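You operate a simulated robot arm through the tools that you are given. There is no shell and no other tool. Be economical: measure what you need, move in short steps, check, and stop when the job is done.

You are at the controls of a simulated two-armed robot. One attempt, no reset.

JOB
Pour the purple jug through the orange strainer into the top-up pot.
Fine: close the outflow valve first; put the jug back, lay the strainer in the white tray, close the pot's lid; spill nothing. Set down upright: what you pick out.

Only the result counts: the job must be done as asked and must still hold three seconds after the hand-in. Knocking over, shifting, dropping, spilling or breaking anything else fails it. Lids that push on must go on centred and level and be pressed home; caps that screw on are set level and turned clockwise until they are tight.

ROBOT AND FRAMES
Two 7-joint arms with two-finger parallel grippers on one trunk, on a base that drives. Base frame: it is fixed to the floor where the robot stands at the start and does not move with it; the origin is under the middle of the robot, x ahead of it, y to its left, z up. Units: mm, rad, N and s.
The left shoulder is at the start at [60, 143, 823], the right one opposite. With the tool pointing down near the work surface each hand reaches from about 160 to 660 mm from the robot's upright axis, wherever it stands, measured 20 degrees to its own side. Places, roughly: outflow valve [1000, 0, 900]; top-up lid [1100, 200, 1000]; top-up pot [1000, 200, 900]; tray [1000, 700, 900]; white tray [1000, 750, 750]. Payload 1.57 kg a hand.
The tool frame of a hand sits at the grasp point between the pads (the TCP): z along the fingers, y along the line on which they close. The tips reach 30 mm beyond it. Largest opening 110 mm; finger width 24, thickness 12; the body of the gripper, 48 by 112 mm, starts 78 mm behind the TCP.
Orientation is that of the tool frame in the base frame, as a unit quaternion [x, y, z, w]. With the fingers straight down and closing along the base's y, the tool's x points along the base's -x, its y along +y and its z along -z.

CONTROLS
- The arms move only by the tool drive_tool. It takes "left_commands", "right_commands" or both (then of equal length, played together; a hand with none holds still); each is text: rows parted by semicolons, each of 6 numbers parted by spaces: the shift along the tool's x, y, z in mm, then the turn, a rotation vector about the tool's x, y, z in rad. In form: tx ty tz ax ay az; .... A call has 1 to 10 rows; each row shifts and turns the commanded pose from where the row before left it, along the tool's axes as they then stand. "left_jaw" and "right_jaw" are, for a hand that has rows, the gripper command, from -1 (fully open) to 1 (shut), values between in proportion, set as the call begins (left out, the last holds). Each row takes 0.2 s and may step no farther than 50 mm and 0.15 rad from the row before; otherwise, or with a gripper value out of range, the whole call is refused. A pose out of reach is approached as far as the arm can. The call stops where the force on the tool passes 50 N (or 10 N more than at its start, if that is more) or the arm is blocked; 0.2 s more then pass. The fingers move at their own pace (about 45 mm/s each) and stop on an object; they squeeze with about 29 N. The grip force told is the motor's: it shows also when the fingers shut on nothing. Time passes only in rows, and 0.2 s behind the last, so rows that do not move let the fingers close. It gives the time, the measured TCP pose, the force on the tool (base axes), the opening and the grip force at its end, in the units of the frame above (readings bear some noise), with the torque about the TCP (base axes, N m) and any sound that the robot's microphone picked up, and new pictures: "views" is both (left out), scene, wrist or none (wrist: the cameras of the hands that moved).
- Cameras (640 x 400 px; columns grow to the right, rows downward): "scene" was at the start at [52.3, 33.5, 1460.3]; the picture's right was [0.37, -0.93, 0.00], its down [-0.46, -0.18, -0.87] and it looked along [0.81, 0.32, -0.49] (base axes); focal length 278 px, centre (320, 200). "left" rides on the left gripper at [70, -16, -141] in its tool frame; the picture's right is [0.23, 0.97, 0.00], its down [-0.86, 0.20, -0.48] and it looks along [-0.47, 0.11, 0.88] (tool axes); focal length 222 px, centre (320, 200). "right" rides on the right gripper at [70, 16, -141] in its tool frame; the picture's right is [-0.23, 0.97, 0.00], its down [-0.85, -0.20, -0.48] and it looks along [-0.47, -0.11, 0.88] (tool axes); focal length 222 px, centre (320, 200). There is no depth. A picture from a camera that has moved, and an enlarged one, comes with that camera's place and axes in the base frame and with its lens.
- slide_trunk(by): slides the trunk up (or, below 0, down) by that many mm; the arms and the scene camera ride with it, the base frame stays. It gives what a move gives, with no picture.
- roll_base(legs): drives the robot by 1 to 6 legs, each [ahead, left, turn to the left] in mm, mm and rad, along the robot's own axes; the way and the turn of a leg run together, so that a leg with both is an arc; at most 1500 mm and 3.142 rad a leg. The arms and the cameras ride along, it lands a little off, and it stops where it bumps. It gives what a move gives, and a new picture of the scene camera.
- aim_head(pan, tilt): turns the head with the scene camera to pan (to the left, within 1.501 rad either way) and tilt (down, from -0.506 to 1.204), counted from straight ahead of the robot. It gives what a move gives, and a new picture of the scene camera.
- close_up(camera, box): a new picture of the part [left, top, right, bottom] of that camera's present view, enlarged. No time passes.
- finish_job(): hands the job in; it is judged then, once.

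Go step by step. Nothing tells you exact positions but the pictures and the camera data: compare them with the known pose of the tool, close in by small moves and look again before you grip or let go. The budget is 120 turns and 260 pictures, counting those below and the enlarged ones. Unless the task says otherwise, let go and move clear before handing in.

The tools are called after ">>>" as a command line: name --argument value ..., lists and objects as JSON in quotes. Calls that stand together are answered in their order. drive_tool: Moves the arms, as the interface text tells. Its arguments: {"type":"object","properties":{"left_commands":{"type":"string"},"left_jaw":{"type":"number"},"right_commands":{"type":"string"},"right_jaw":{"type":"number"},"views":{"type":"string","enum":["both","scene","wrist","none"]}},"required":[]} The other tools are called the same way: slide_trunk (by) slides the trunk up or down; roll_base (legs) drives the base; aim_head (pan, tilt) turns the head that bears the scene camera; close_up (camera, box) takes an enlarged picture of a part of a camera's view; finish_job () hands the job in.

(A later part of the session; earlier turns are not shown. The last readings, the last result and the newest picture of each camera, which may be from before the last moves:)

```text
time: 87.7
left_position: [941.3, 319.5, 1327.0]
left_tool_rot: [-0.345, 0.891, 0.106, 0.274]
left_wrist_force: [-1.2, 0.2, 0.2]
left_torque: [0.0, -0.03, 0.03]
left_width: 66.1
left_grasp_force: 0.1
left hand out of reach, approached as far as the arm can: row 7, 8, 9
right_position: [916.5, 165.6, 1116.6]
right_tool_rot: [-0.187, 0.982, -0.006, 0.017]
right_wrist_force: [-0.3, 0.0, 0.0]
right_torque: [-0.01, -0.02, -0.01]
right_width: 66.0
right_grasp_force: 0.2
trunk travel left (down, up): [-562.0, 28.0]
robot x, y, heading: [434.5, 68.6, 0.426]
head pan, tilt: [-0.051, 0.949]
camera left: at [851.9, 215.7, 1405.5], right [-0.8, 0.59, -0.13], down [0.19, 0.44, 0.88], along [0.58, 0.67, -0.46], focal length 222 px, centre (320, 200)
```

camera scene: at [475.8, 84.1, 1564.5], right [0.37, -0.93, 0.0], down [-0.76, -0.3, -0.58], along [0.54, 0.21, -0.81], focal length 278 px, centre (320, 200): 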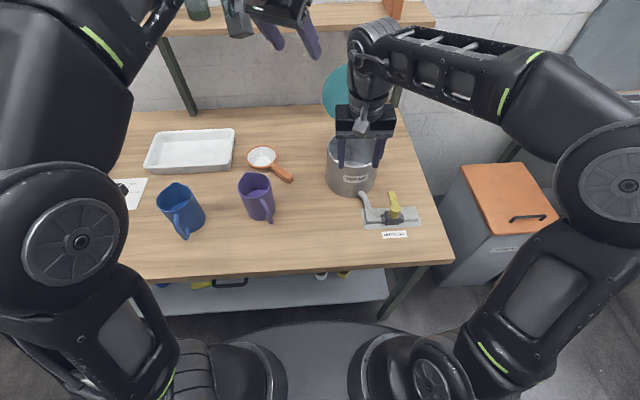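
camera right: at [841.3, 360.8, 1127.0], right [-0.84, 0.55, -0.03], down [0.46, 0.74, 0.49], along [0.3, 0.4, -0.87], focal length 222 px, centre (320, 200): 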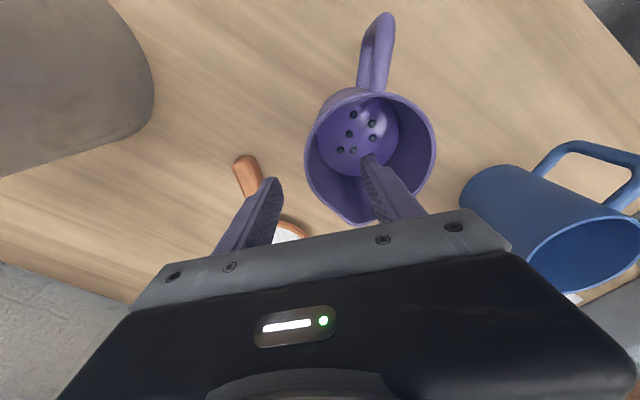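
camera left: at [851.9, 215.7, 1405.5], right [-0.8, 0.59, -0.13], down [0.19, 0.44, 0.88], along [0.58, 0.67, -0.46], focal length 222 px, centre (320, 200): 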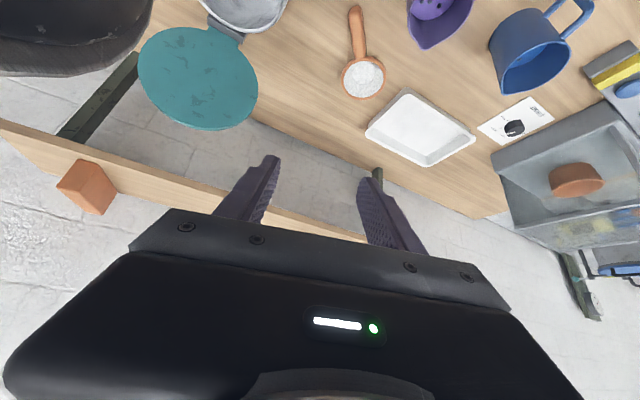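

The yaw is limited while high up; I'll lower the left hand toward the strainer first and move the right hand further right.

>>> drive_tool --left_commands "14.4 5.1 39.6 0 0 0;14.4 5.1 39.6 0 0 0;14.4 5.1 39.6 0 0 0;14.4 5.1 39.6 0 0 0;14.4 5.1 39.6 0 0 0;14.4 5.1 39.6 0 0 0;14.4 5.1 39.6 0 0 0" --right_commands "0 -25 0 0 0 0;0 -25 0 0 0 0;0 -25 0 0 0 0;0 -25 0 0 0 0;0 0 0 0 0 0;0 0 0 0 0 0;0 0 0 0 0 0" --views "none"

>>> drive_tool --left_commands "0 0 0 -0.085 0 -0.121;0 0 0 -0.085 0 -0.121;0 0 0 -0.085 0 -0.121;0 0 0 -0.03 0 -0.04" --views "both"

```text
time: 89.3
left_position: [971.2, 397.0, 1038.7]
left_tool_rot: [-0.344, 0.891, 0.106, 0.275]
left_wrist_force: [-0.6, 0.0, 0.6]
left_torque: [0.0, 0.01, 0.01]
left_width: 66.1
left_grasp_force: 0.0
right_position: [951.8, 72.2, 1119.1]
right_tool_rot: [-0.187, 0.982, -0.006, 0.016]
right_wrist_force: [0.3, 0.0, 0.5]
right_torque: [-0.02, 0.04, 0.01]
right_width: 65.8
right_grasp_force: 0.0
trunk travel left (down, up): [-562.0, 28.0]
robot x, y, heading: [438.0, 73.6, 0.426]
head pan, tilt: [-0.051, 0.949]
```

```text
time: 90.3
left_position: [971.6, 395.1, 1041.6]
left_tool_rot: [-0.551, 0.78, 0.174, 0.239]
left_wrist_force: [-0.1, 0.3, 0.2]
left_torque: [-0.02, 0.01, 0.03]
left_width: 66.1
left_grasp_force: 0.0
right_position: [951.9, 71.8, 1118.0]
right_tool_rot: [-0.187, 0.982, -0.005, 0.016]
right_wrist_force: [-0.9, 0.5, -0.1]
right_torque: [-0.01, 0.0, -0.02]
right_width: 65.8
right_grasp_force: 0.0
trunk travel left (down, up): [-562.0, 28.0]
robot x, y, heading: [435.4, 66.9, 0.432]
head pan, tilt: [-0.051, 0.949]
camera scene: at [475.0, 85.5, 1564.5], right [0.37, -0.93, 0.0], down [-0.76, -0.3, -0.58], along [0.54, 0.21, -0.81], focal length 278 px, centre (320, 200)
camera left: at [941.8, 259.9, 1119.1], right [-0.98, 0.14, -0.12], down [-0.04, 0.47, 0.88], along [0.18, 0.87, -0.46], focal length 222 px, centre (320, 200)
```

scene: 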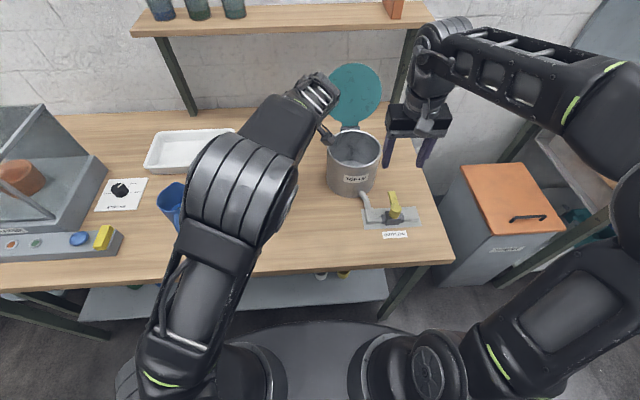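
left: 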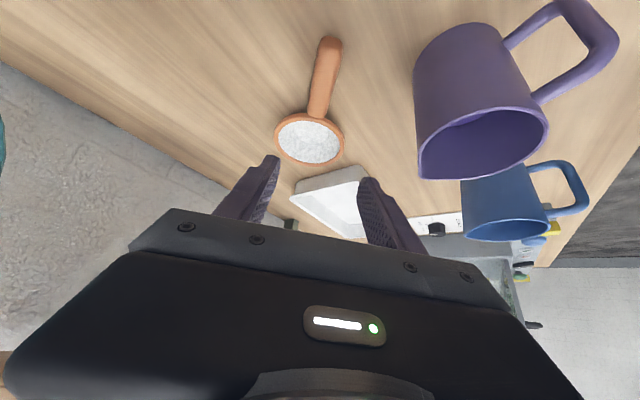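

The heading matches the handle. The strainer handle is at about (993,424,868). I'll go to 40 mm above the grasp and look.

>>> drive_tool --left_commands "15 -4 37.2 0 0 0;15 -4 37.2 0 0 0;15 -4 37.2 0 0 0" --views "wrist"

```text
time: 91.1
left_position: [990.1, 417.4, 922.1]
left_tool_rot: [-0.552, 0.78, 0.176, 0.239]
left_wrist_force: [-0.3, 0.1, 0.3]
left_torque: [0.03, 0.02, 0.02]
left_width: 66.1
left_grasp_force: 0.0
right_position: [952.2, 72.0, 1119.0]
right_tool_rot: [-0.187, 0.982, -0.006, 0.016]
right_wrist_force: [0.3, -0.4, -0.4]
right_torque: [-0.01, 0.01, 0.0]
right_width: 66.2
right_grasp_force: 0.1
trunk travel left (down, up): [-562.0, 28.0]
robot x, y, heading: [438.1, 70.5, 0.425]
head pan, tilt: [-0.051, 0.949]
camera left: at [961.8, 282.0, 999.9], right [-0.98, 0.15, -0.12], down [-0.04, 0.47, 0.88], along [0.19, 0.87, -0.46], focal length 222 px, centre (320, 200)
```

left: 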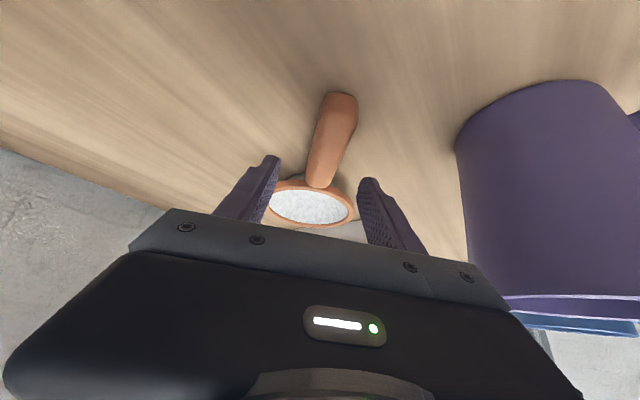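

Centred. I'll descend and close on the handle.

>>> drive_tool --left_commands "10.7 0 15.6 0 0 0;10.7 0 15.6 0 0 0" --views "none"

>>> drive_tool --left_commands "0 0 0 0 0 0;0 0 0 0 0 0;0 0 0 0 0 0;0 0 0 0 0 0" --left_jaw 1 --views "wrist"

```text
time: 91.7
left_position: [990.2, 416.3, 892.0]
left_tool_rot: [-0.551, 0.779, 0.172, 0.244]
left_wrist_force: [-3.7, -1.9, 28.0]
left_torque: [-0.18, -0.96, -0.21]
left_width: 65.1
left_grasp_force: 0.0
right_position: [950.2, 69.7, 1119.5]
right_tool_rot: [-0.187, 0.982, -0.005, 0.018]
right_wrist_force: [0.3, -0.2, 0.0]
right_torque: [0.01, 0.02, 0.01]
right_width: 66.0
right_grasp_force: 0.1
trunk travel left (down, up): [-562.0, 28.0]
robot x, y, heading: [435.1, 69.4, 0.428]
head pan, tilt: [-0.051, 0.949]
```

```text
time: 92.7
left_position: [993.4, 415.7, 892.3]
left_tool_rot: [-0.55, 0.78, 0.172, 0.245]
left_wrist_force: [-3.0, -3.4, 17.0]
left_torque: [0.09, 0.28, 0.24]
left_width: 25.1
left_grasp_force: 29.0
right_position: [950.5, 70.6, 1119.5]
right_tool_rot: [-0.187, 0.982, -0.005, 0.017]
right_wrist_force: [-0.2, -0.6, -0.3]
right_torque: [0.03, -0.02, 0.0]
right_width: 65.8
right_grasp_force: 0.0
trunk travel left (down, up): [-562.0, 28.0]
robot x, y, heading: [439.4, 70.7, 0.426]
head pan, tilt: [-0.051, 0.949]
stopped in row 4 (left hand): the force on the tool passed its limit at 67 N (the readings are from after the stop); the commanded pose is now the measured one
camera left: at [963.1, 280.5, 968.6], right [-0.98, 0.15, -0.13], down [-0.04, 0.47, 0.88], along [0.2, 0.87, -0.46], focal length 222 px, centre (320, 200)
```

left: 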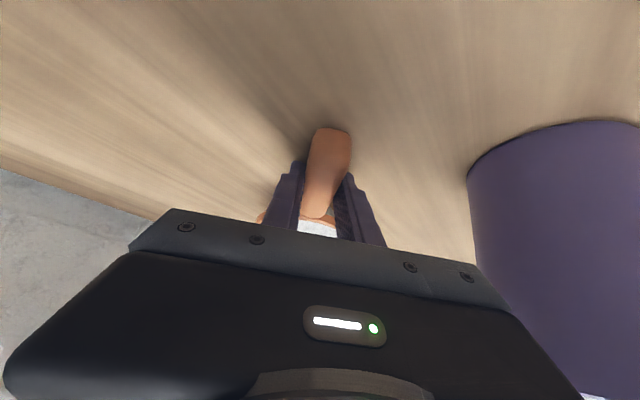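

The handle is gripped (25 mm wide, 29 N). I'll lift it straight up.

>>> drive_tool --left_commands "-8.5 0 -12.4 0 0 0;-17 0 -24.7 0 0 0;-17 0 -24.7 0 0 0;-17 0 -24.7 0 0 0;-17 0 -24.7 0 0 0;-17 0 -24.7 0 0 0;-17 0 -24.7 0 0 0;-17 0 -24.7 0 0 0" --views "both"

```text
time: 94.5
left_position: [993.5, 415.5, 1112.1]
left_tool_rot: [-0.55, 0.781, 0.172, 0.242]
left_wrist_force: [-0.2, -0.7, -1.3]
left_torque: [-0.05, 0.01, 0.01]
left_width: 25.4
left_grasp_force: 28.6
right_position: [951.7, 71.6, 1118.7]
right_tool_rot: [-0.187, 0.982, -0.006, 0.016]
right_wrist_force: [0.1, 0.5, 0.6]
right_torque: [0.01, 0.04, -0.02]
right_width: 66.2
right_grasp_force: 0.0
trunk travel left (down, up): [-562.0, 28.0]
robot x, y, heading: [437.8, 69.5, 0.424]
head pan, tilt: [-0.051, 0.949]
camera scene: at [475.2, 85.5, 1564.5], right [0.37, -0.93, 0.0], down [-0.76, -0.3, -0.58], along [0.54, 0.21, -0.81], focal length 278 px, centre (320, 200)
camera left: at [962.9, 280.6, 1188.6], right [-0.98, 0.15, -0.13], down [-0.04, 0.47, 0.88], along [0.19, 0.87, -0.46], focal length 222 px, centre (320, 200)
```

scene: 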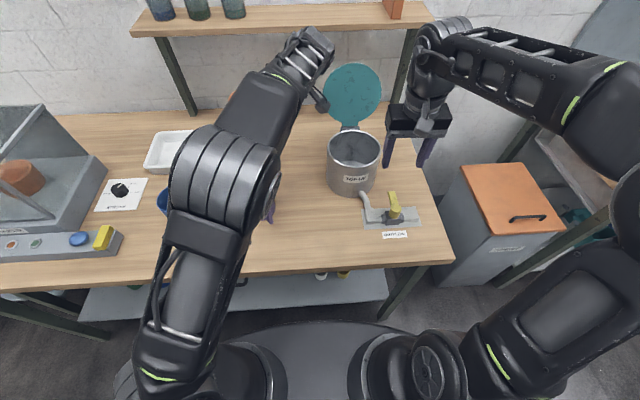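
left: 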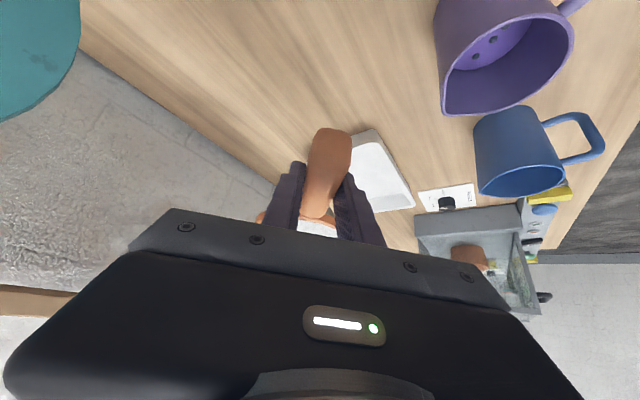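

The strainer is held level. Before deciding how to pour, I'll test in free air how far the right hand can pitch past straight down.

>>> drive_tool --right_commands "0 0 0 0 0.15 0;0 0 0 0 0.15 0;0 0 0 0 0.15 0;0 0 0 0 0.15 0" --views "none"

```text
time: 95.5
left_position: [994.7, 414.7, 1111.0]
left_tool_rot: [-0.551, 0.78, 0.172, 0.242]
left_wrist_force: [-0.7, -0.4, -0.8]
left_torque: [-0.02, 0.05, 0.02]
left_width: 25.4
left_grasp_force: 29.0
right_position: [878.2, 38.6, 948.3]
right_tool_rot: [-0.177, 0.945, -0.059, -0.269]
right_wrist_force: [0.5, 0.2, -0.1]
right_torque: [-0.02, -0.01, 0.01]
right_width: 65.7
right_grasp_force: 0.1
right hand out of reach, approached as far as the arm can: row 1, 2, 3, 4
trunk travel left (down, up): [-562.0, 28.0]
robot x, y, heading: [435.7, 70.4, 0.425]
head pan, tilt: [-0.051, 0.949]
```

It can, but only when close in. A better way is to pour by rolling the wrist about the finger axis. The right wrist seems to have far more range one way, so I'll back the base off for a comfortable reach and test the flipped wrist.

>>> drive_tool --right_commands "0 0 -30 0 -0.1 0;0 0 -30 0 -0.15 0;0 0 -30 0 -0.15 0;0 0 -30 0 -0.15 0;0 0 -30 0 0 0.15;0 0 0 0 0 0.15;0 0 0 0 0 0.15;0 0 0 0 0 0.15;0 0 0 0 0 0.15;0 0 0 0 0 0.15" --views "none"

>>> roll_base --legs '[[-220, 0, 0], [0, 150, 0]]'

>>> drive_tool --right_commands "0 0 0 0 0 0.15;0 0 0 0 0 0.15;0 0 0 0 0 0.15;0 0 0 0 0 0.15;0 0 0 0 0 0.15;0 0 0 0 0 0.15;0 0 0 0 0 0.15;0 0 0 0 0 0.15;0 0 0 0 0 0.15;0 0 0 0 0 0.15" --right_jaw -1 --views "none"

```text
time: 97.7
left_position: [993.8, 414.9, 1110.4]
left_tool_rot: [-0.55, 0.78, 0.173, 0.241]
left_wrist_force: [0.4, -0.4, -0.1]
left_torque: [-0.03, 0.0, -0.01]
left_width: 25.5
left_grasp_force: 28.9
right_position: [918.5, 57.1, 1090.0]
right_tool_rot: [0.259, 0.966, -0.013, -0.002]
right_wrist_force: [-0.6, 0.7, 0.0]
right_torque: [0.0, 0.03, 0.02]
right_width: 65.8
right_grasp_force: 0.0
trunk travel left (down, up): [-562.0, 28.0]
robot x, y, heading: [435.7, 70.9, 0.428]
head pan, tilt: [-0.051, 0.949]
```

```text
time: 100.4
left_position: [730.9, 458.7, 1110.5]
left_tool_rot: [-0.549, 0.782, 0.171, 0.243]
left_wrist_force: [-0.3, 0.4, -0.3]
left_torque: [-0.05, -0.04, -0.01]
left_width: 25.3
left_grasp_force: 29.0
right_position: [654.1, 101.5, 1090.1]
right_tool_rot: [0.261, 0.965, -0.014, -0.003]
right_wrist_force: [0.0, 0.5, -0.1]
right_torque: [-0.04, -0.03, 0.01]
right_width: 65.9
right_grasp_force: 0.0
trunk travel left (down, up): [-562.0, 28.0]
robot x, y, heading: [169.7, 115.2, 0.419]
head pan, tilt: [-0.051, 0.949]
camera scene: at [211.2, 131.7, 1564.5], right [0.36, -0.93, 0.0], down [-0.76, -0.29, -0.58], along [0.54, 0.21, -0.81], focal length 278 px, centre (320, 200)
```

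scene: 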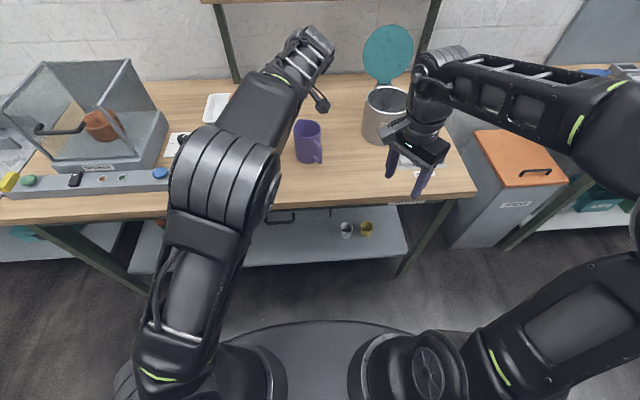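

```text
time: 102.6
left_position: [730.4, 457.6, 1109.7]
left_tool_rot: [-0.549, 0.781, 0.173, 0.242]
left_wrist_force: [0.8, 0.1, -0.4]
left_torque: [0.0, 0.01, -0.01]
left_width: 25.4
left_grasp_force: 29.4
right_position: [654.6, 100.9, 1088.7]
right_tool_rot: [0.85, 0.527, -0.011, 0.008]
right_wrist_force: [-0.4, -0.3, -0.5]
right_torque: [-0.03, 0.0, -0.01]
right_width: 109.6
right_grasp_force: 0.2
trunk travel left (down, up): [-562.0, 28.0]
robot x, y, heading: [172.1, 117.6, 0.421]
head pan, tilt: [-0.051, 0.949]
```

The flipped wrist is reachable. I'll move the left hand with the strainer to the left out of the way, and bring the right hand in front of the jug.

>>> drive_tool --left_commands "-23.7 27.5 16.5 0 0 0;-23.7 27.5 16.5 0 0 0;-23.7 27.5 16.5 0 0 0;-23.7 27.5 16.5 0 0 0;-23.7 27.5 16.5 0 0 0;0 0 0 0 0 0;0 0 0 0 0 0;0 0 0 0 0 0;0 0 0 0 0 0" --right_commands "0 0 0 0 0 0.11;0 0 0 0 0 0.115;0 0 0 0 0 0;39.4 0 6.5 0 0 0;39.4 0 6.5 0 0 0;39.4 0 6.5 0 0 0;39.4 0 6.5 0 0 0;39.4 0 6.5 0 0 0;39.4 0 6.5 0 0 0" --views "none"

>>> drive_tool --right_commands "0 0 0 0 0.15 0;0 0 0 0 0.15 0;0 0 0 0 0.15 0;0 0 0 0 0.15 0;0 0 0 0 0.15 0;0 0 0 0 0.15 0;0 0 0 0 0.15 0;0 0 0 0 0.15 0" --views "both"

```text
time: 104.6
left_position: [650.0, 641.6, 1110.7]
left_tool_rot: [-0.548, 0.782, 0.172, 0.243]
left_wrist_force: [0.6, -0.6, -0.6]
left_torque: [-0.03, 0.03, -0.01]
left_width: 25.5
left_grasp_force: 28.7
right_position: [792.5, 275.2, 1032.6]
right_tool_rot: [0.903, 0.43, -0.006, 0.007]
right_wrist_force: [-0.6, -0.8, 0.1]
right_torque: [0.03, 0.03, -0.03]
right_width: 109.9
right_grasp_force: 0.2
right hand out of reach, approached as far as the arm can: row 9
trunk travel left (down, up): [-562.0, 28.0]
robot x, y, heading: [172.0, 115.8, 0.422]
head pan, tilt: [-0.051, 0.949]
```

```text
time: 106.4
left_position: [650.3, 641.0, 1110.5]
left_tool_rot: [-0.548, 0.782, 0.172, 0.243]
left_wrist_force: [0.4, -1.0, -0.7]
left_torque: [-0.01, 0.04, 0.02]
left_width: 25.4
left_grasp_force: 29.5
right_position: [790.8, 273.9, 1031.9]
right_tool_rot: [0.751, 0.359, 0.502, -0.236]
right_wrist_force: [0.4, 0.1, 0.1]
right_torque: [0.01, -0.02, 0.03]
right_width: 110.1
right_grasp_force: 0.1
trunk travel left (down, up): [-562.0, 28.0]
robot x, y, heading: [169.7, 115.3, 0.421]
head pan, tilt: [-0.051, 0.949]
camera scene: at [212.6, 130.0, 1564.5], right [0.36, -0.93, 0.0], down [-0.76, -0.29, -0.58], along [0.54, 0.21, -0.81], focal length 278 px, centre (320, 200)
camera right: at [737.1, 183.1, 1151.7], right [0.7, -0.68, -0.2], down [-0.64, -0.48, -0.61], along [0.32, 0.56, -0.77], focal length 222 px, centre (320, 200)
```

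scene: 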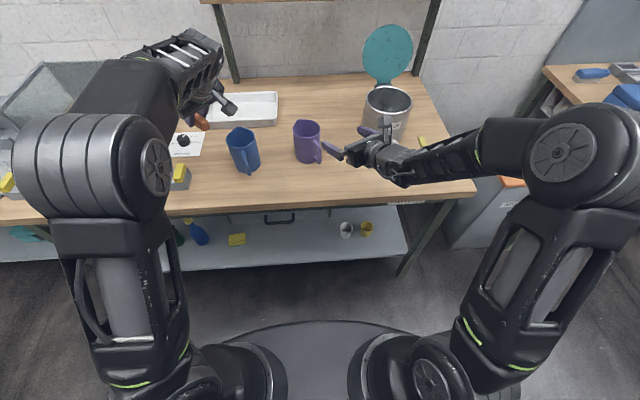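
right: 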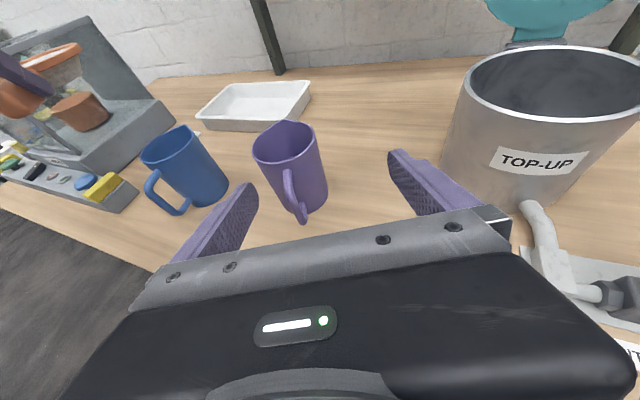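

The flipped pose works well, with the camera on top and the jug ahead. I'll shift 47 mm left and descend to grip height, then look.

>>> drive_tool --right_commands "-39 -15.7 16.3 0 0 0;-39 -15.7 16.3 0 0 0;-39 -15.7 16.3 0 0 0" --views "wrist"

```text
time: 107.2
left_position: [650.2, 640.0, 1110.4]
left_tool_rot: [-0.549, 0.782, 0.172, 0.242]
left_wrist_force: [-0.2, 1.0, -1.1]
left_torque: [-0.01, 0.0, 0.02]
left_width: 25.5
left_grasp_force: 29.3
right_position: [755.0, 303.4, 901.7]
right_tool_rot: [0.751, 0.36, 0.5, -0.236]
right_wrist_force: [0.3, 0.6, 0.5]
right_torque: [0.0, -0.05, -0.01]
right_width: 110.2
right_grasp_force: 0.1
trunk travel left (down, up): [-562.0, 28.0]
robot x, y, heading: [174.6, 115.0, 0.419]
head pan, tilt: [-0.051, 0.949]
camera right: at [700.4, 213.3, 1021.6], right [0.7, -0.68, -0.2], down [-0.64, -0.48, -0.6], along [0.32, 0.55, -0.77], focal length 222 px, centre (320, 200)
```

right: 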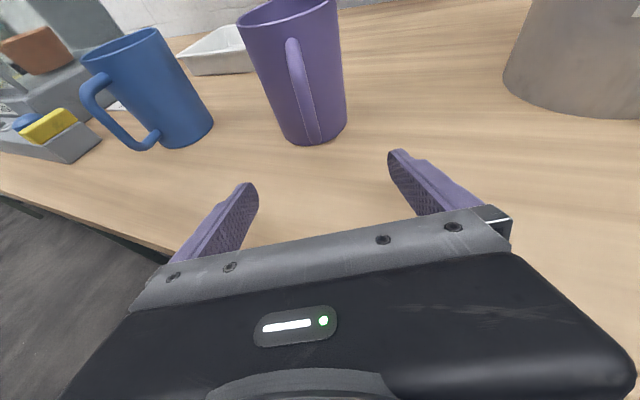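

The jug centre is near (856,442), slightly left of the hand's axis. I'll advance 80 mm and verify alignment.

>>> drive_tool --right_commands "15.4 -5 36.9 0 0 0;15.4 -4 36.9 0 0 0" --views "wrist"

```text
time: 107.8
left_position: [649.0, 641.3, 1110.8]
left_tool_rot: [-0.549, 0.782, 0.171, 0.242]
left_wrist_force: [-0.8, -0.3, -1.2]
left_torque: [-0.01, 0.01, -0.03]
left_width: 25.6
left_grasp_force: 29.0
right_position: [798.3, 371.6, 903.9]
right_tool_rot: [0.752, 0.359, 0.501, -0.235]
right_wrist_force: [0.9, 0.0, -0.5]
right_torque: [-0.02, -0.02, -0.01]
right_width: 110.0
right_grasp_force: 0.1
trunk travel left (down, up): [-562.0, 28.0]
robot x, y, heading: [176.0, 118.0, 0.42]
head pan, tilt: [-0.051, 0.949]
camera right: at [743.7, 281.3, 1022.5], right [0.7, -0.68, -0.2], down [-0.64, -0.48, -0.6], along [0.32, 0.55, -0.77], focal length 222 px, centre (320, 200)
```

right: 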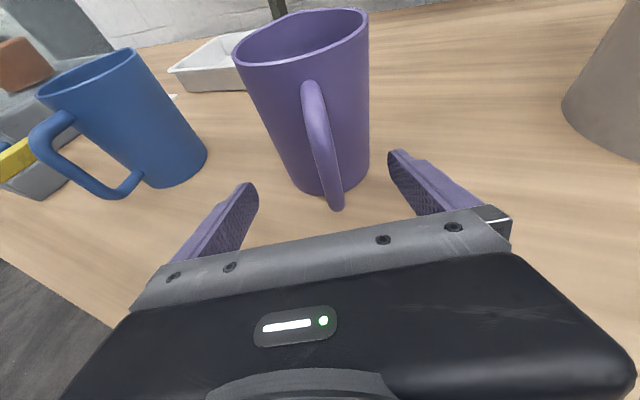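

Well centred. I'll advance the last 72 mm with the handle between the fingers.

>>> drive_tool --right_commands "14 0 33.3 0 0 0;7 0 16.6 0 0 0;6 0 14.5 0 0 0" --views "wrist"

```text
time: 108.6
left_position: [649.4, 640.5, 1111.1]
left_tool_rot: [-0.549, 0.782, 0.171, 0.242]
left_wrist_force: [-0.9, 1.4, -0.2]
left_torque: [-0.03, 0.0, 0.01]
left_width: 25.2
left_grasp_force: 29.2
right_position: [842.4, 426.4, 902.7]
right_tool_rot: [0.751, 0.359, 0.501, -0.236]
right_wrist_force: [-0.1, -0.4, 0.0]
right_torque: [0.01, 0.03, 0.02]
right_width: 109.7
right_grasp_force: 0.0
trunk travel left (down, up): [-562.0, 28.0]
robot x, y, heading: [172.8, 115.5, 0.423]
head pan, tilt: [-0.051, 0.949]
camera right: at [788.1, 335.9, 1023.1], right [0.7, -0.68, -0.2], down [-0.64, -0.48, -0.6], along [0.31, 0.55, -0.77], focal length 222 px, centre (320, 200)
```

right: 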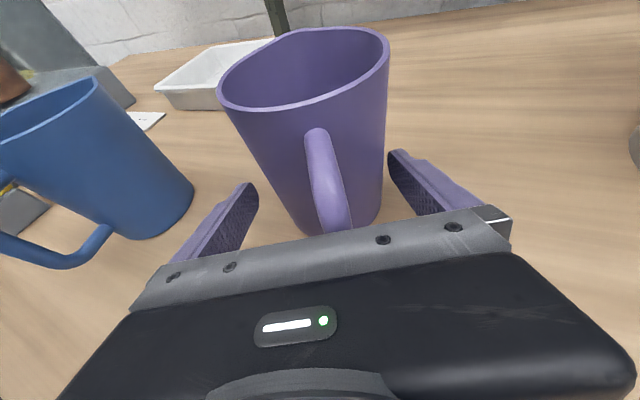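

The jug centre is still about 38 mm ahead. I'll advance gently another 20 mm, watching for contact.

>>> drive_tool --right_commands "2.7 2 6.5 0 0 0;2.7 2 6.5 0 0 0;2.3 0 5.5 0 0 0" --views "wrist"

```text
time: 109.4
left_position: [649.3, 641.5, 1111.2]
left_tool_rot: [-0.549, 0.781, 0.173, 0.242]
left_wrist_force: [-0.1, -0.3, -0.9]
left_torque: [-0.02, -0.01, 0.0]
left_width: 25.3
left_grasp_force: 28.8
right_position: [859.1, 440.3, 905.5]
right_tool_rot: [0.752, 0.359, 0.501, -0.235]
right_wrist_force: [0.7, -0.1, -0.2]
right_torque: [0.0, 0.06, -0.01]
right_width: 110.2
right_grasp_force: 0.1
trunk travel left (down, up): [-562.0, 28.0]
robot x, y, heading: [172.0, 114.0, 0.417]
head pan, tilt: [-0.051, 0.949]
camera right: at [803.7, 348.0, 1024.8], right [0.7, -0.68, -0.2], down [-0.64, -0.48, -0.6], along [0.32, 0.55, -0.77], focal length 222 px, centre (320, 200)
```

right: 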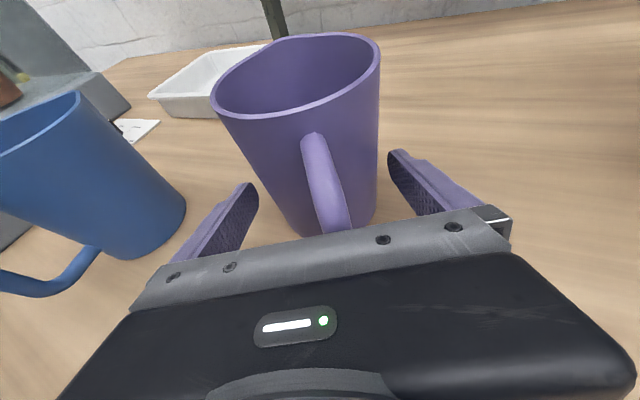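

I'll close on the jug body.

>>> drive_tool --right_commands "0 0 0 0 0 0;0 0 0 0 0 0;0 0 0 0 0 0;0 0 0 0 0 0" --right_jaw 1 --views "wrist"

```text
time: 110.4
left_position: [649.1, 640.9, 1111.3]
left_tool_rot: [-0.549, 0.781, 0.172, 0.242]
left_wrist_force: [0.5, -0.1, -0.7]
left_torque: [-0.04, 0.02, 0.0]
left_width: 25.4
left_grasp_force: 29.2
right_position: [857.7, 438.5, 905.9]
right_tool_rot: [0.751, 0.36, 0.501, -0.237]
right_wrist_force: [1.8, -0.7, 2.1]
right_torque: [0.0, -0.1, 0.01]
right_width: 86.7
right_grasp_force: 29.1
trunk travel left (down, up): [-562.0, 28.0]
robot x, y, heading: [172.9, 115.6, 0.42]
head pan, tilt: [-0.051, 0.949]
camera right: at [803.8, 347.8, 1024.7], right [0.7, -0.68, -0.2], down [-0.64, -0.48, -0.6], along [0.32, 0.55, -0.77], focal length 222 px, centre (320, 200)
```

right: 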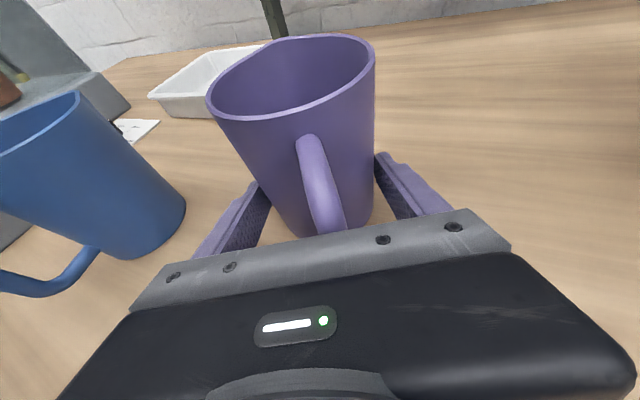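

The jug is gripped (86.7 mm, 29 N). I'll lift it slowly.

>>> drive_tool --right_commands "9.2 0 -3.9 0 0 0;18.5 0 -7.7 0 0 0;27.7 0 -11.6 0 0 0;27.7 0 -11.6 0 0 0;27.7 0 -11.6 0 0 0;27.7 0 -11.6 0 0 0;27.7 0 -11.6 0 0 0;18.5 0 -7.7 0 0 0" --views "both"

```text
time: 112.2
left_position: [649.3, 641.2, 1111.1]
left_tool_rot: [-0.549, 0.781, 0.172, 0.243]
left_wrist_force: [0.4, 0.5, -1.0]
left_torque: [0.02, 0.03, 0.02]
left_width: 25.3
left_grasp_force: 28.6
right_position: [857.9, 440.0, 1104.4]
right_tool_rot: [0.752, 0.359, 0.5, -0.236]
right_wrist_force: [0.1, 0.9, -3.3]
right_torque: [-0.04, 0.01, -0.02]
right_width: 86.6
right_grasp_force: 29.4
trunk travel left (down, up): [-562.0, 28.0]
robot x, y, heading: [172.9, 114.8, 0.425]
head pan, tilt: [-0.051, 0.949]
camera scene: at [212.2, 130.3, 1564.5], right [0.36, -0.93, 0.0], down [-0.76, -0.29, -0.58], along [0.54, 0.21, -0.81], focal length 278 px, centre (320, 200)
camera right: at [803.9, 348.7, 1224.1], right [0.7, -0.68, -0.2], down [-0.64, -0.48, -0.6], along [0.32, 0.55, -0.77], focal length 222 px, centre (320, 200)
```

scene: 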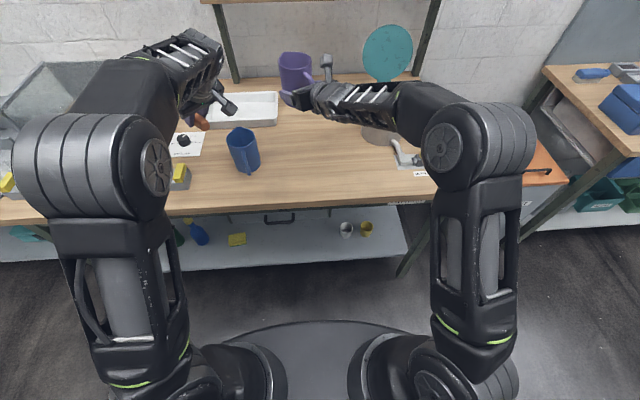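
right: 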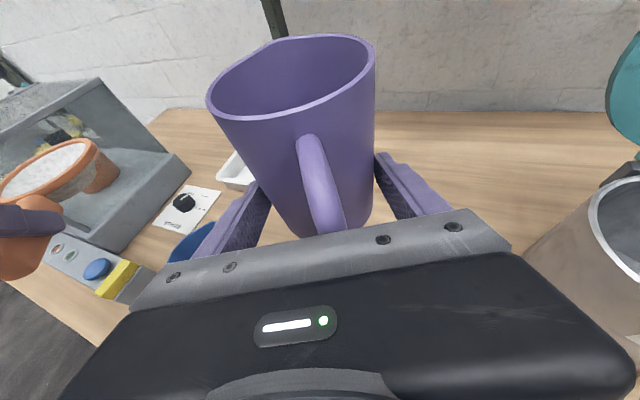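

The jug is lifted level. Plan: both hands over the pot, the strainer from the front-left and the jug from the front-right, tipping left by wrist roll. First I shift the base 309 mm to the right.

>>> roll_base --legs '[[0, -155, 0], [0, -154, 0]]'

>>> drive_tool --left_commands "0 0 0 0.085 0 0.121;0 0 0 0.085 0 0.121;0 0 0 0.085 0 0.121;0 0 0 0.085 0 0.121;0 0 0 0.085 0 0.121;0 0 0 0.085 0 0.121;0 0 0 0.085 0 0.121;0 0 0 0.085 0 0.121;0 0 0 0.085 0 0.121" --right_commands "0 0 0 0 0 0;0 0 0 0 0 0;0 0 0 0 0 0;0 0 0 0 0 0;0 0 0 0 0 0;0 0 0 0 0 0;0 0 0 0 0 0;0 0 0 0 0 0;0 0 0 0 0 0" --views "both"

```text
time: 114.6
left_position: [775.2, 360.3, 1111.1]
left_tool_rot: [-0.55, 0.781, 0.172, 0.242]
left_wrist_force: [-0.1, 0.6, -1.2]
left_torque: [-0.01, 0.01, 0.02]
left_width: 25.4
left_grasp_force: 29.4
right_position: [983.9, 158.1, 1103.5]
right_tool_rot: [0.752, 0.359, 0.5, -0.236]
right_wrist_force: [0.1, -0.3, -2.9]
right_torque: [-0.01, 0.03, 0.05]
right_width: 86.6
right_grasp_force: 29.0
trunk travel left (down, up): [-562.0, 28.0]
robot x, y, heading: [303.3, -165.3, 0.423]
head pan, tilt: [-0.051, 0.949]
camera scene: at [339.5, -152.3, 1564.5], right [0.36, -0.93, 0.0], down [-0.76, -0.3, -0.58], along [0.54, 0.21, -0.81], focal length 278 px, centre (320, 200)
```

scene: 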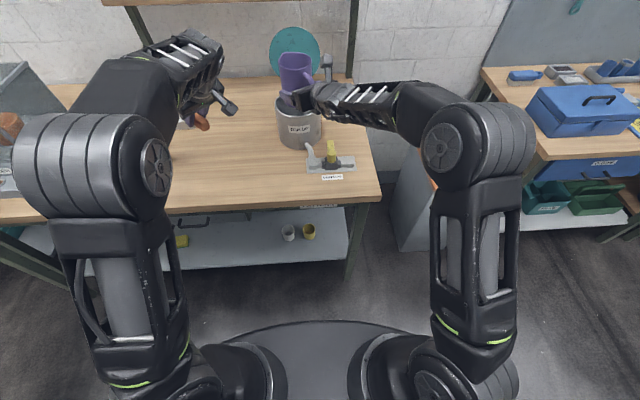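

```text
time: 116.6
left_position: [776.0, 361.4, 1110.1]
left_tool_rot: [0.049, 0.953, -0.021, 0.3]
left_wrist_force: [0.6, -0.5, -0.4]
left_torque: [0.02, -0.01, 0.01]
left_width: 25.3
left_grasp_force: 29.7
right_position: [983.9, 160.8, 1103.4]
right_tool_rot: [0.751, 0.36, 0.5, -0.236]
right_wrist_force: [-0.3, -0.5, -2.7]
right_torque: [0.0, 0.05, 0.03]
right_width: 86.7
right_grasp_force: 28.8
trunk travel left (down, up): [-562.0, 28.0]
robot x, y, heading: [304.8, -168.3, 0.42]
head pan, tilt: [-0.051, 0.949]
camera scene: at [339.0, -150.3, 1564.5], right [0.36, -0.93, 0.0], down [-0.76, -0.3, -0.58], along [0.54, 0.21, -0.81], focal length 278 px, centre (320, 200)
camera right: at [930.1, 69.4, 1223.1], right [0.7, -0.68, -0.2], down [-0.64, -0.48, -0.6], along [0.31, 0.55, -0.77], focal length 222 px, centre (320, 200)
camera left: at [637.4, 361.4, 1187.6], right [-0.08, 0.99, -0.14], down [0.45, 0.16, 0.88], along [0.89, 0.01, -0.45], focal length 222 px, centre (320, 200)
```

scene: 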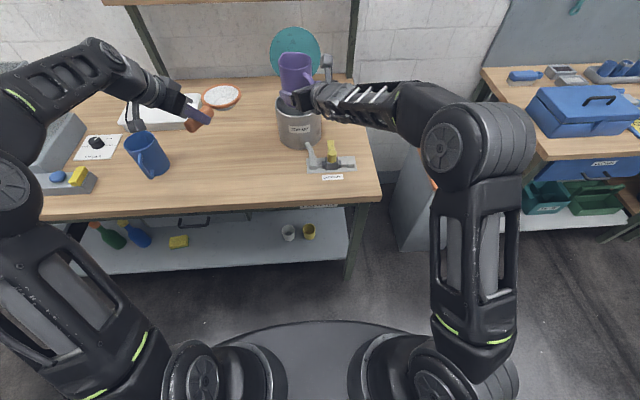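
right: 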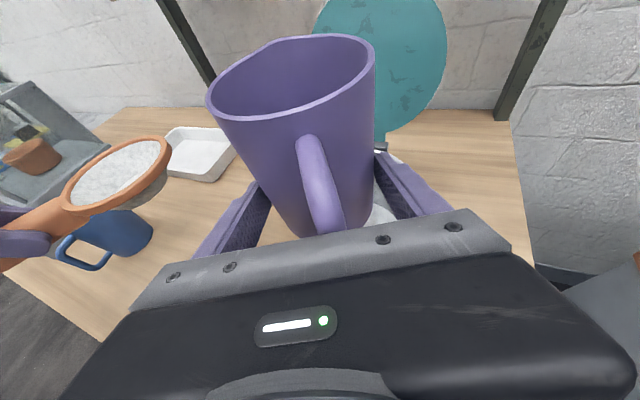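
left: 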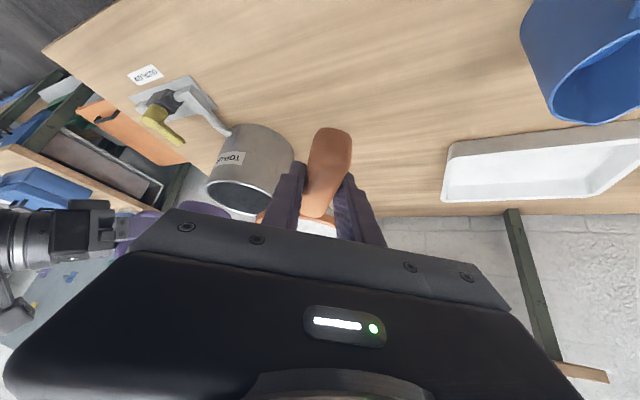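

Both are held well, and my projection of the bowl matches the picture. I'll raise and shift the jug, then roll the base 125 mm forward.

>>> drive_tool --right_commands "20 19.8 -32.3 0 0 0;20 19.8 -32.3 0 0 0" --views "none"

>>> roll_base --legs '[[125, 0, 0]]'

```text
time: 117.2
left_position: [775.1, 360.9, 1111.7]
left_tool_rot: [0.048, 0.953, -0.018, 0.299]
left_wrist_force: [0.3, -0.5, -0.1]
left_torque: [-0.01, 0.06, 0.0]
left_width: 25.4
left_grasp_force: 29.0
right_position: [986.9, 97.8, 1168.9]
right_tool_rot: [0.752, 0.359, 0.5, -0.236]
right_wrist_force: [-0.3, 0.1, -3.7]
right_torque: [-0.03, 0.02, -0.06]
right_width: 86.3
right_grasp_force: 28.5
trunk travel left (down, up): [-562.0, 28.0]
robot x, y, heading: [298.4, -165.5, 0.419]
head pan, tilt: [-0.051, 0.949]
```

```text
time: 118.4
left_position: [891.3, 414.4, 1109.2]
left_tool_rot: [0.049, 0.953, -0.021, 0.298]
left_wrist_force: [-0.4, 0.1, -1.0]
left_torque: [0.01, 0.03, -0.01]
left_width: 25.6
left_grasp_force: 28.9
right_position: [1102.7, 153.3, 1167.0]
right_tool_rot: [0.751, 0.361, 0.5, -0.237]
right_wrist_force: [0.6, -0.2, -3.1]
right_torque: [-0.02, 0.02, -0.01]
right_width: 86.3
right_grasp_force: 29.3
trunk travel left (down, up): [-562.0, 28.0]
robot x, y, heading: [420.1, -116.0, 0.424]
head pan, tilt: [-0.051, 0.949]
camera scene: at [455.0, -98.5, 1564.4], right [0.36, -0.93, 0.0], down [-0.76, -0.3, -0.58], along [0.54, 0.21, -0.81], focal length 278 px, centre (320, 200)
```

scene: 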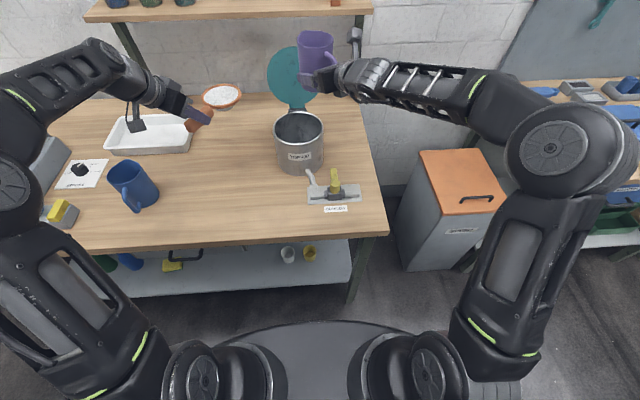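

The pot is visible at (1065,211). I'll bring the strainer over the pot.

>>> drive_tool --left_commands "-8.5 -37.2 19 0 0 0;-8.5 -37.2 19 0 0 0;-8.5 -37.2 19 0 0 0;-8.5 -37.2 19 0 0 0;-8.5 -37.2 19 0 0 0" --views "none"

>>> close_up --camera "scene" --box '[210, 20, 400, 180]'

>>> close_up --camera "right" --box '[0, 0, 640, 400]'

```text
time: 119.6
left_position: [961.6, 215.8, 1060.0]
left_tool_rot: [0.047, 0.953, -0.019, 0.297]
left_wrist_force: [0.0, 0.5, -0.2]
left_torque: [-0.02, 0.05, 0.0]
left_width: 25.2
left_grasp_force: 29.1
right_position: [1101.3, 150.7, 1166.9]
right_tool_rot: [0.751, 0.359, 0.501, -0.236]
right_wrist_force: [1.0, -0.4, -3.2]
right_torque: [-0.05, 0.04, 0.02]
right_width: 86.3
right_grasp_force: 29.0
trunk travel left (down, up): [-562.0, 28.0]
robot x, y, heading: [416.1, -112.6, 0.419]
head pan, tilt: [-0.051, 0.949]
```

```text
2.50 times, centred on (305, 100) of scene
camera zoom: at [453.9, -100.3, 1564.5], right [0.36, -0.93, 0.0], down [-0.76, -0.3, -0.58], along [0.54, 0.21, -0.81], focal length 695 px, centre (358, 450)
```

zoom: 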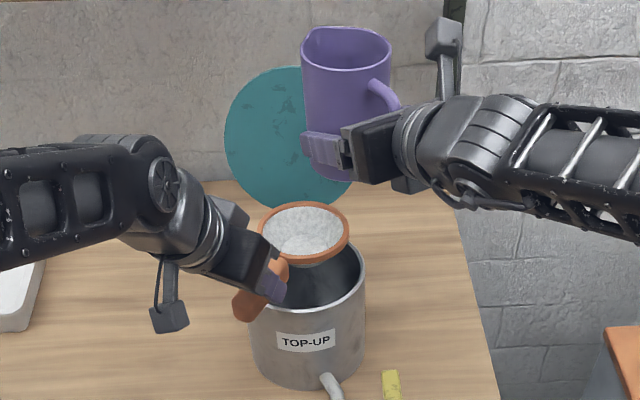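

```text
1.00 times, centred on (320, 200) of right (not enlarged: the box is as wide or as high as the picture)
camera zoom: at [1047.1, 60.3, 1286.7], right [0.7, -0.68, -0.2], down [-0.64, -0.48, -0.6], along [0.31, 0.55, -0.77], focal length 222 px, centre (320, 200)
```

zoom: 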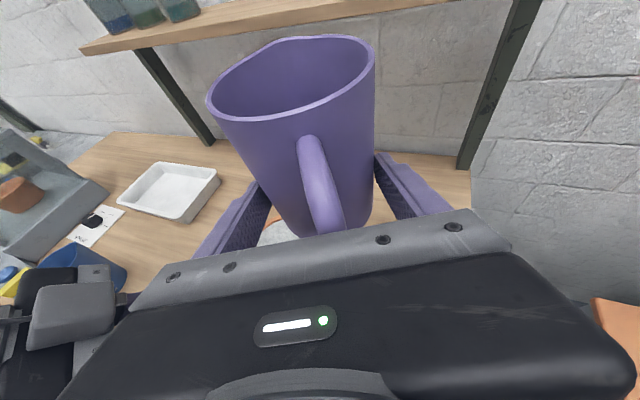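

The strainer sits over the pot and the jug to its right. I'll lower both to pouring height and tilt the jug to 40°, about a level axis along the fingers.

>>> drive_tool --left_commands "4.3 0 6.2 0 0 0;4.3 0 6.1 0 0 0;0 0 0 0 0 0;0 0 0 0 0 0;0 0 0 0 0 0;0 0 0 0 0 0;0 0 0 0 0 0;0 0 0 0 0 0;0 0 0 0 0 0" --right_commands "-18.5 0 7.7 0 0 0;-18.4 0 7.7 0 0 0;0 0 0 -0.0386 0 -0.0924;0 0 0 -0.0386 0 -0.0924;0 0 0 -0.0386 0 -0.0924;0 0 0 -0.0386 0 -0.0924;0 0 0 -0.0386 0 -0.0924;0 0 0 -0.0386 0 -0.0924;0 0 0 0 0 0" --views "both"

```text
time: 121.6
left_position: [960.5, 217.6, 1044.4]
left_tool_rot: [0.048, 0.953, -0.019, 0.299]
left_wrist_force: [-0.8, 0.4, -1.1]
left_torque: [-0.02, 0.03, -0.02]
left_width: 25.3
left_grasp_force: 28.7
right_position: [1100.4, 150.6, 1127.6]
right_tool_rot: [0.646, 0.492, 0.583, -0.003]
right_wrist_force: [-0.1, -0.6, -3.1]
right_torque: [0.01, 0.03, 0.01]
right_width: 86.6
right_grasp_force: 28.4
trunk travel left (down, up): [-562.0, 28.0]
robot x, y, heading: [413.8, -114.0, 0.424]
head pan, tilt: [-0.051, 0.949]
camera scene: at [453.4, -99.7, 1564.5], right [0.36, -0.93, 0.0], down [-0.76, -0.3, -0.58], along [0.54, 0.21, -0.81], focal length 278 px, centre (320, 200)
camera right: at [992.4, 104.7, 1235.2], right [0.66, -0.65, 0.38], down [-0.35, -0.71, -0.61], along [0.67, 0.27, -0.69], focal length 222 px, centre (320, 200)
camera left: at [822.1, 216.8, 1121.1], right [-0.08, 0.99, -0.14], down [0.45, 0.16, 0.88], along [0.89, 0.01, -0.46], focal length 222 px, centre (320, 200)
```

scene: 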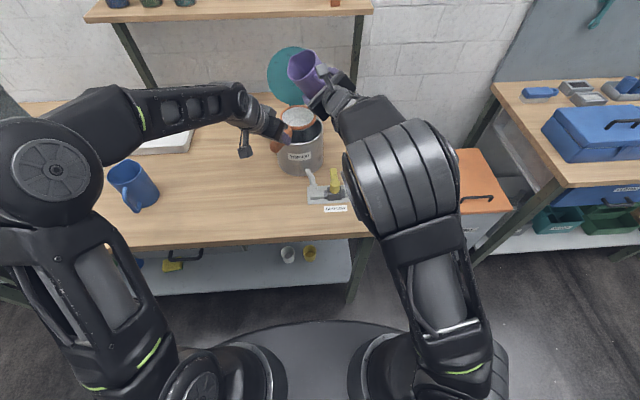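
right: 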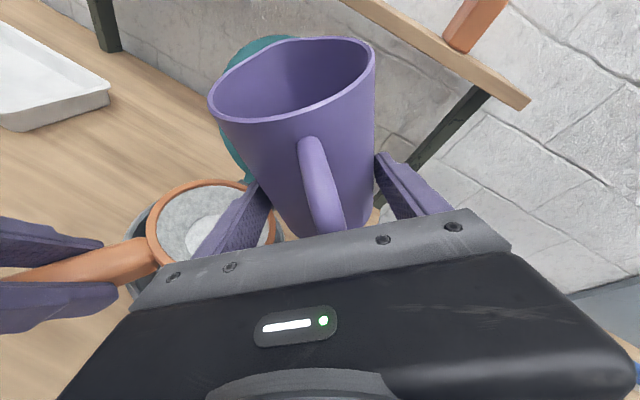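
left: 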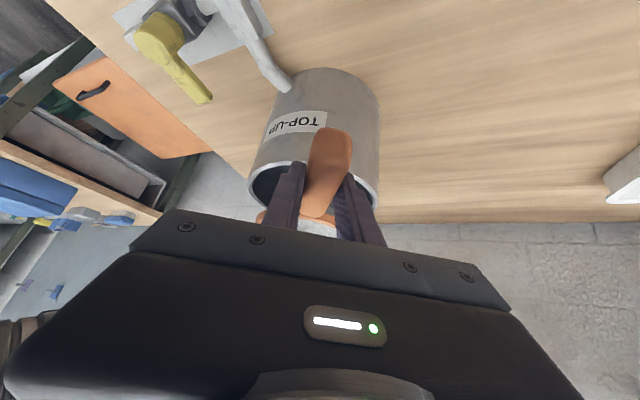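

It's tilted about 34° with no limits hit. Let me check the lip position over the bowl.

>>> close_up --camera "scene" --box '[230, 30, 380, 180]'

```text
2.67 times, centred on (305, 105) of scene
camera zoom: at [453.4, -99.7, 1564.5], right [0.36, -0.93, 0.0], down [-0.76, -0.3, -0.58], along [0.54, 0.21, -0.81], focal length 742 px, centre (360, 453)
```

zoom: 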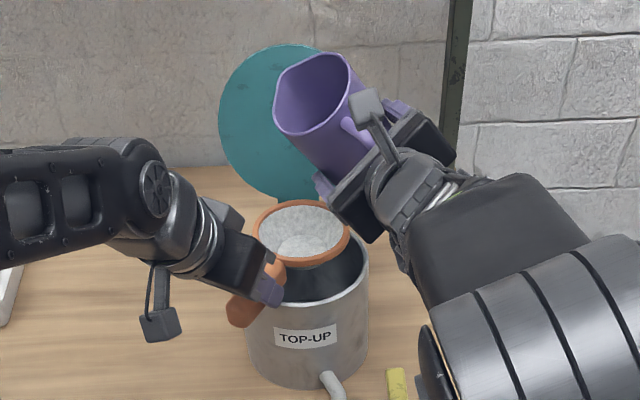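

The lip is right over the bowl. I'll continue tilting slowly.

>>> drive_tool --right_commands "0 0 0 -0.0193 0 -0.0462;0 0 0 -0.0193 0 -0.0462;0 0 0 -0.0193 0 -0.0462;0 0 0 -0.0154 0 -0.0369;0 0 0 -0.0154 0 -0.0369;0 0 0 -0.0116 0 -0.0277;0 0 0 -0.0116 0 -0.0277;0 0 0 -0.0116 0 -0.0277;0 0 0 -0.0116 0 -0.0277;0 0 0 0 0 0" --views "none"

>>> close_up --camera "scene" --box '[230, 30, 380, 180]'

```text
time: 123.8
left_position: [960.0, 216.9, 1045.0]
left_tool_rot: [0.048, 0.953, -0.019, 0.299]
left_wrist_force: [0.1, 0.9, 0.0]
left_torque: [-0.01, 0.04, 0.03]
left_width: 25.5
left_grasp_force: 29.6
right_position: [1099.7, 152.3, 1127.1]
right_tool_rot: [0.557, 0.55, 0.607, 0.135]
right_wrist_force: [0.3, -0.4, -4.0]
right_torque: [-0.03, 0.02, 0.0]
right_width: 86.8
right_grasp_force: 29.6
trunk travel left (down, up): [-562.0, 28.0]
robot x, y, heading: [414.4, -113.1, 0.425]
head pan, tilt: [-0.051, 0.949]
```

```text
2.67 times, centred on (305, 105) of scene
camera zoom: at [453.3, -99.5, 1564.5], right [0.36, -0.93, 0.0], down [-0.76, -0.3, -0.58], along [0.54, 0.21, -0.81], focal length 742 px, centre (360, 453)
```

zoom: 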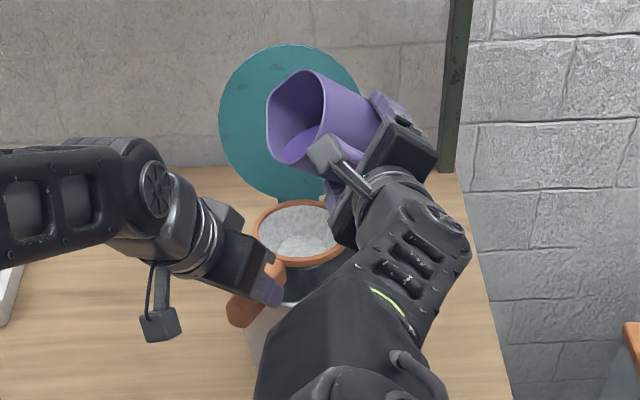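

The liquid surface is nearing the lip at about 56°. I'll continue slowly.

>>> drive_tool --right_commands "0 0 0 -0.0097 0 -0.0231;0 0 0 -0.0097 0 -0.0231;0 0 0 -0.0097 0 -0.0231;0 0 0 -0.0097 0 -0.0231;0 0 0 -0.0097 0 -0.0231;0 0 0 -0.0097 0 -0.0231;0 0 0 -0.0097 0 -0.0231;0 0 0 -0.0097 0 -0.0231;0 0 0 0 0 0;0 0 0 0 0 0" --views "none"

>>> close_up --camera "scene" --box '[230, 30, 380, 180]'

```text
time: 126.0
left_position: [959.4, 216.4, 1043.5]
left_tool_rot: [0.048, 0.953, -0.019, 0.298]
left_wrist_force: [0.4, -0.7, -1.3]
left_torque: [-0.01, 0.0, 0.0]
left_width: 25.5
left_grasp_force: 28.9
right_position: [1100.4, 152.7, 1127.5]
right_tool_rot: [0.499, 0.573, 0.614, 0.211]
right_wrist_force: [-0.8, 0.5, -2.3]
right_torque: [-0.01, 0.05, 0.0]
right_width: 86.5
right_grasp_force: 28.5
trunk travel left (down, up): [-562.0, 28.0]
robot x, y, heading: [416.2, -115.4, 0.42]
head pan, tilt: [-0.051, 0.949]
```

```text
2.67 times, centred on (305, 105) of scene
camera zoom: at [453.2, -99.3, 1564.5], right [0.36, -0.93, 0.0], down [-0.76, -0.3, -0.58], along [0.54, 0.21, -0.81], focal length 742 px, centre (360, 453)
```

zoom: 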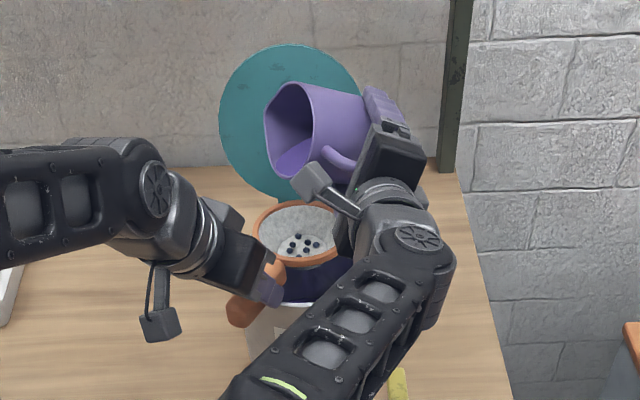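

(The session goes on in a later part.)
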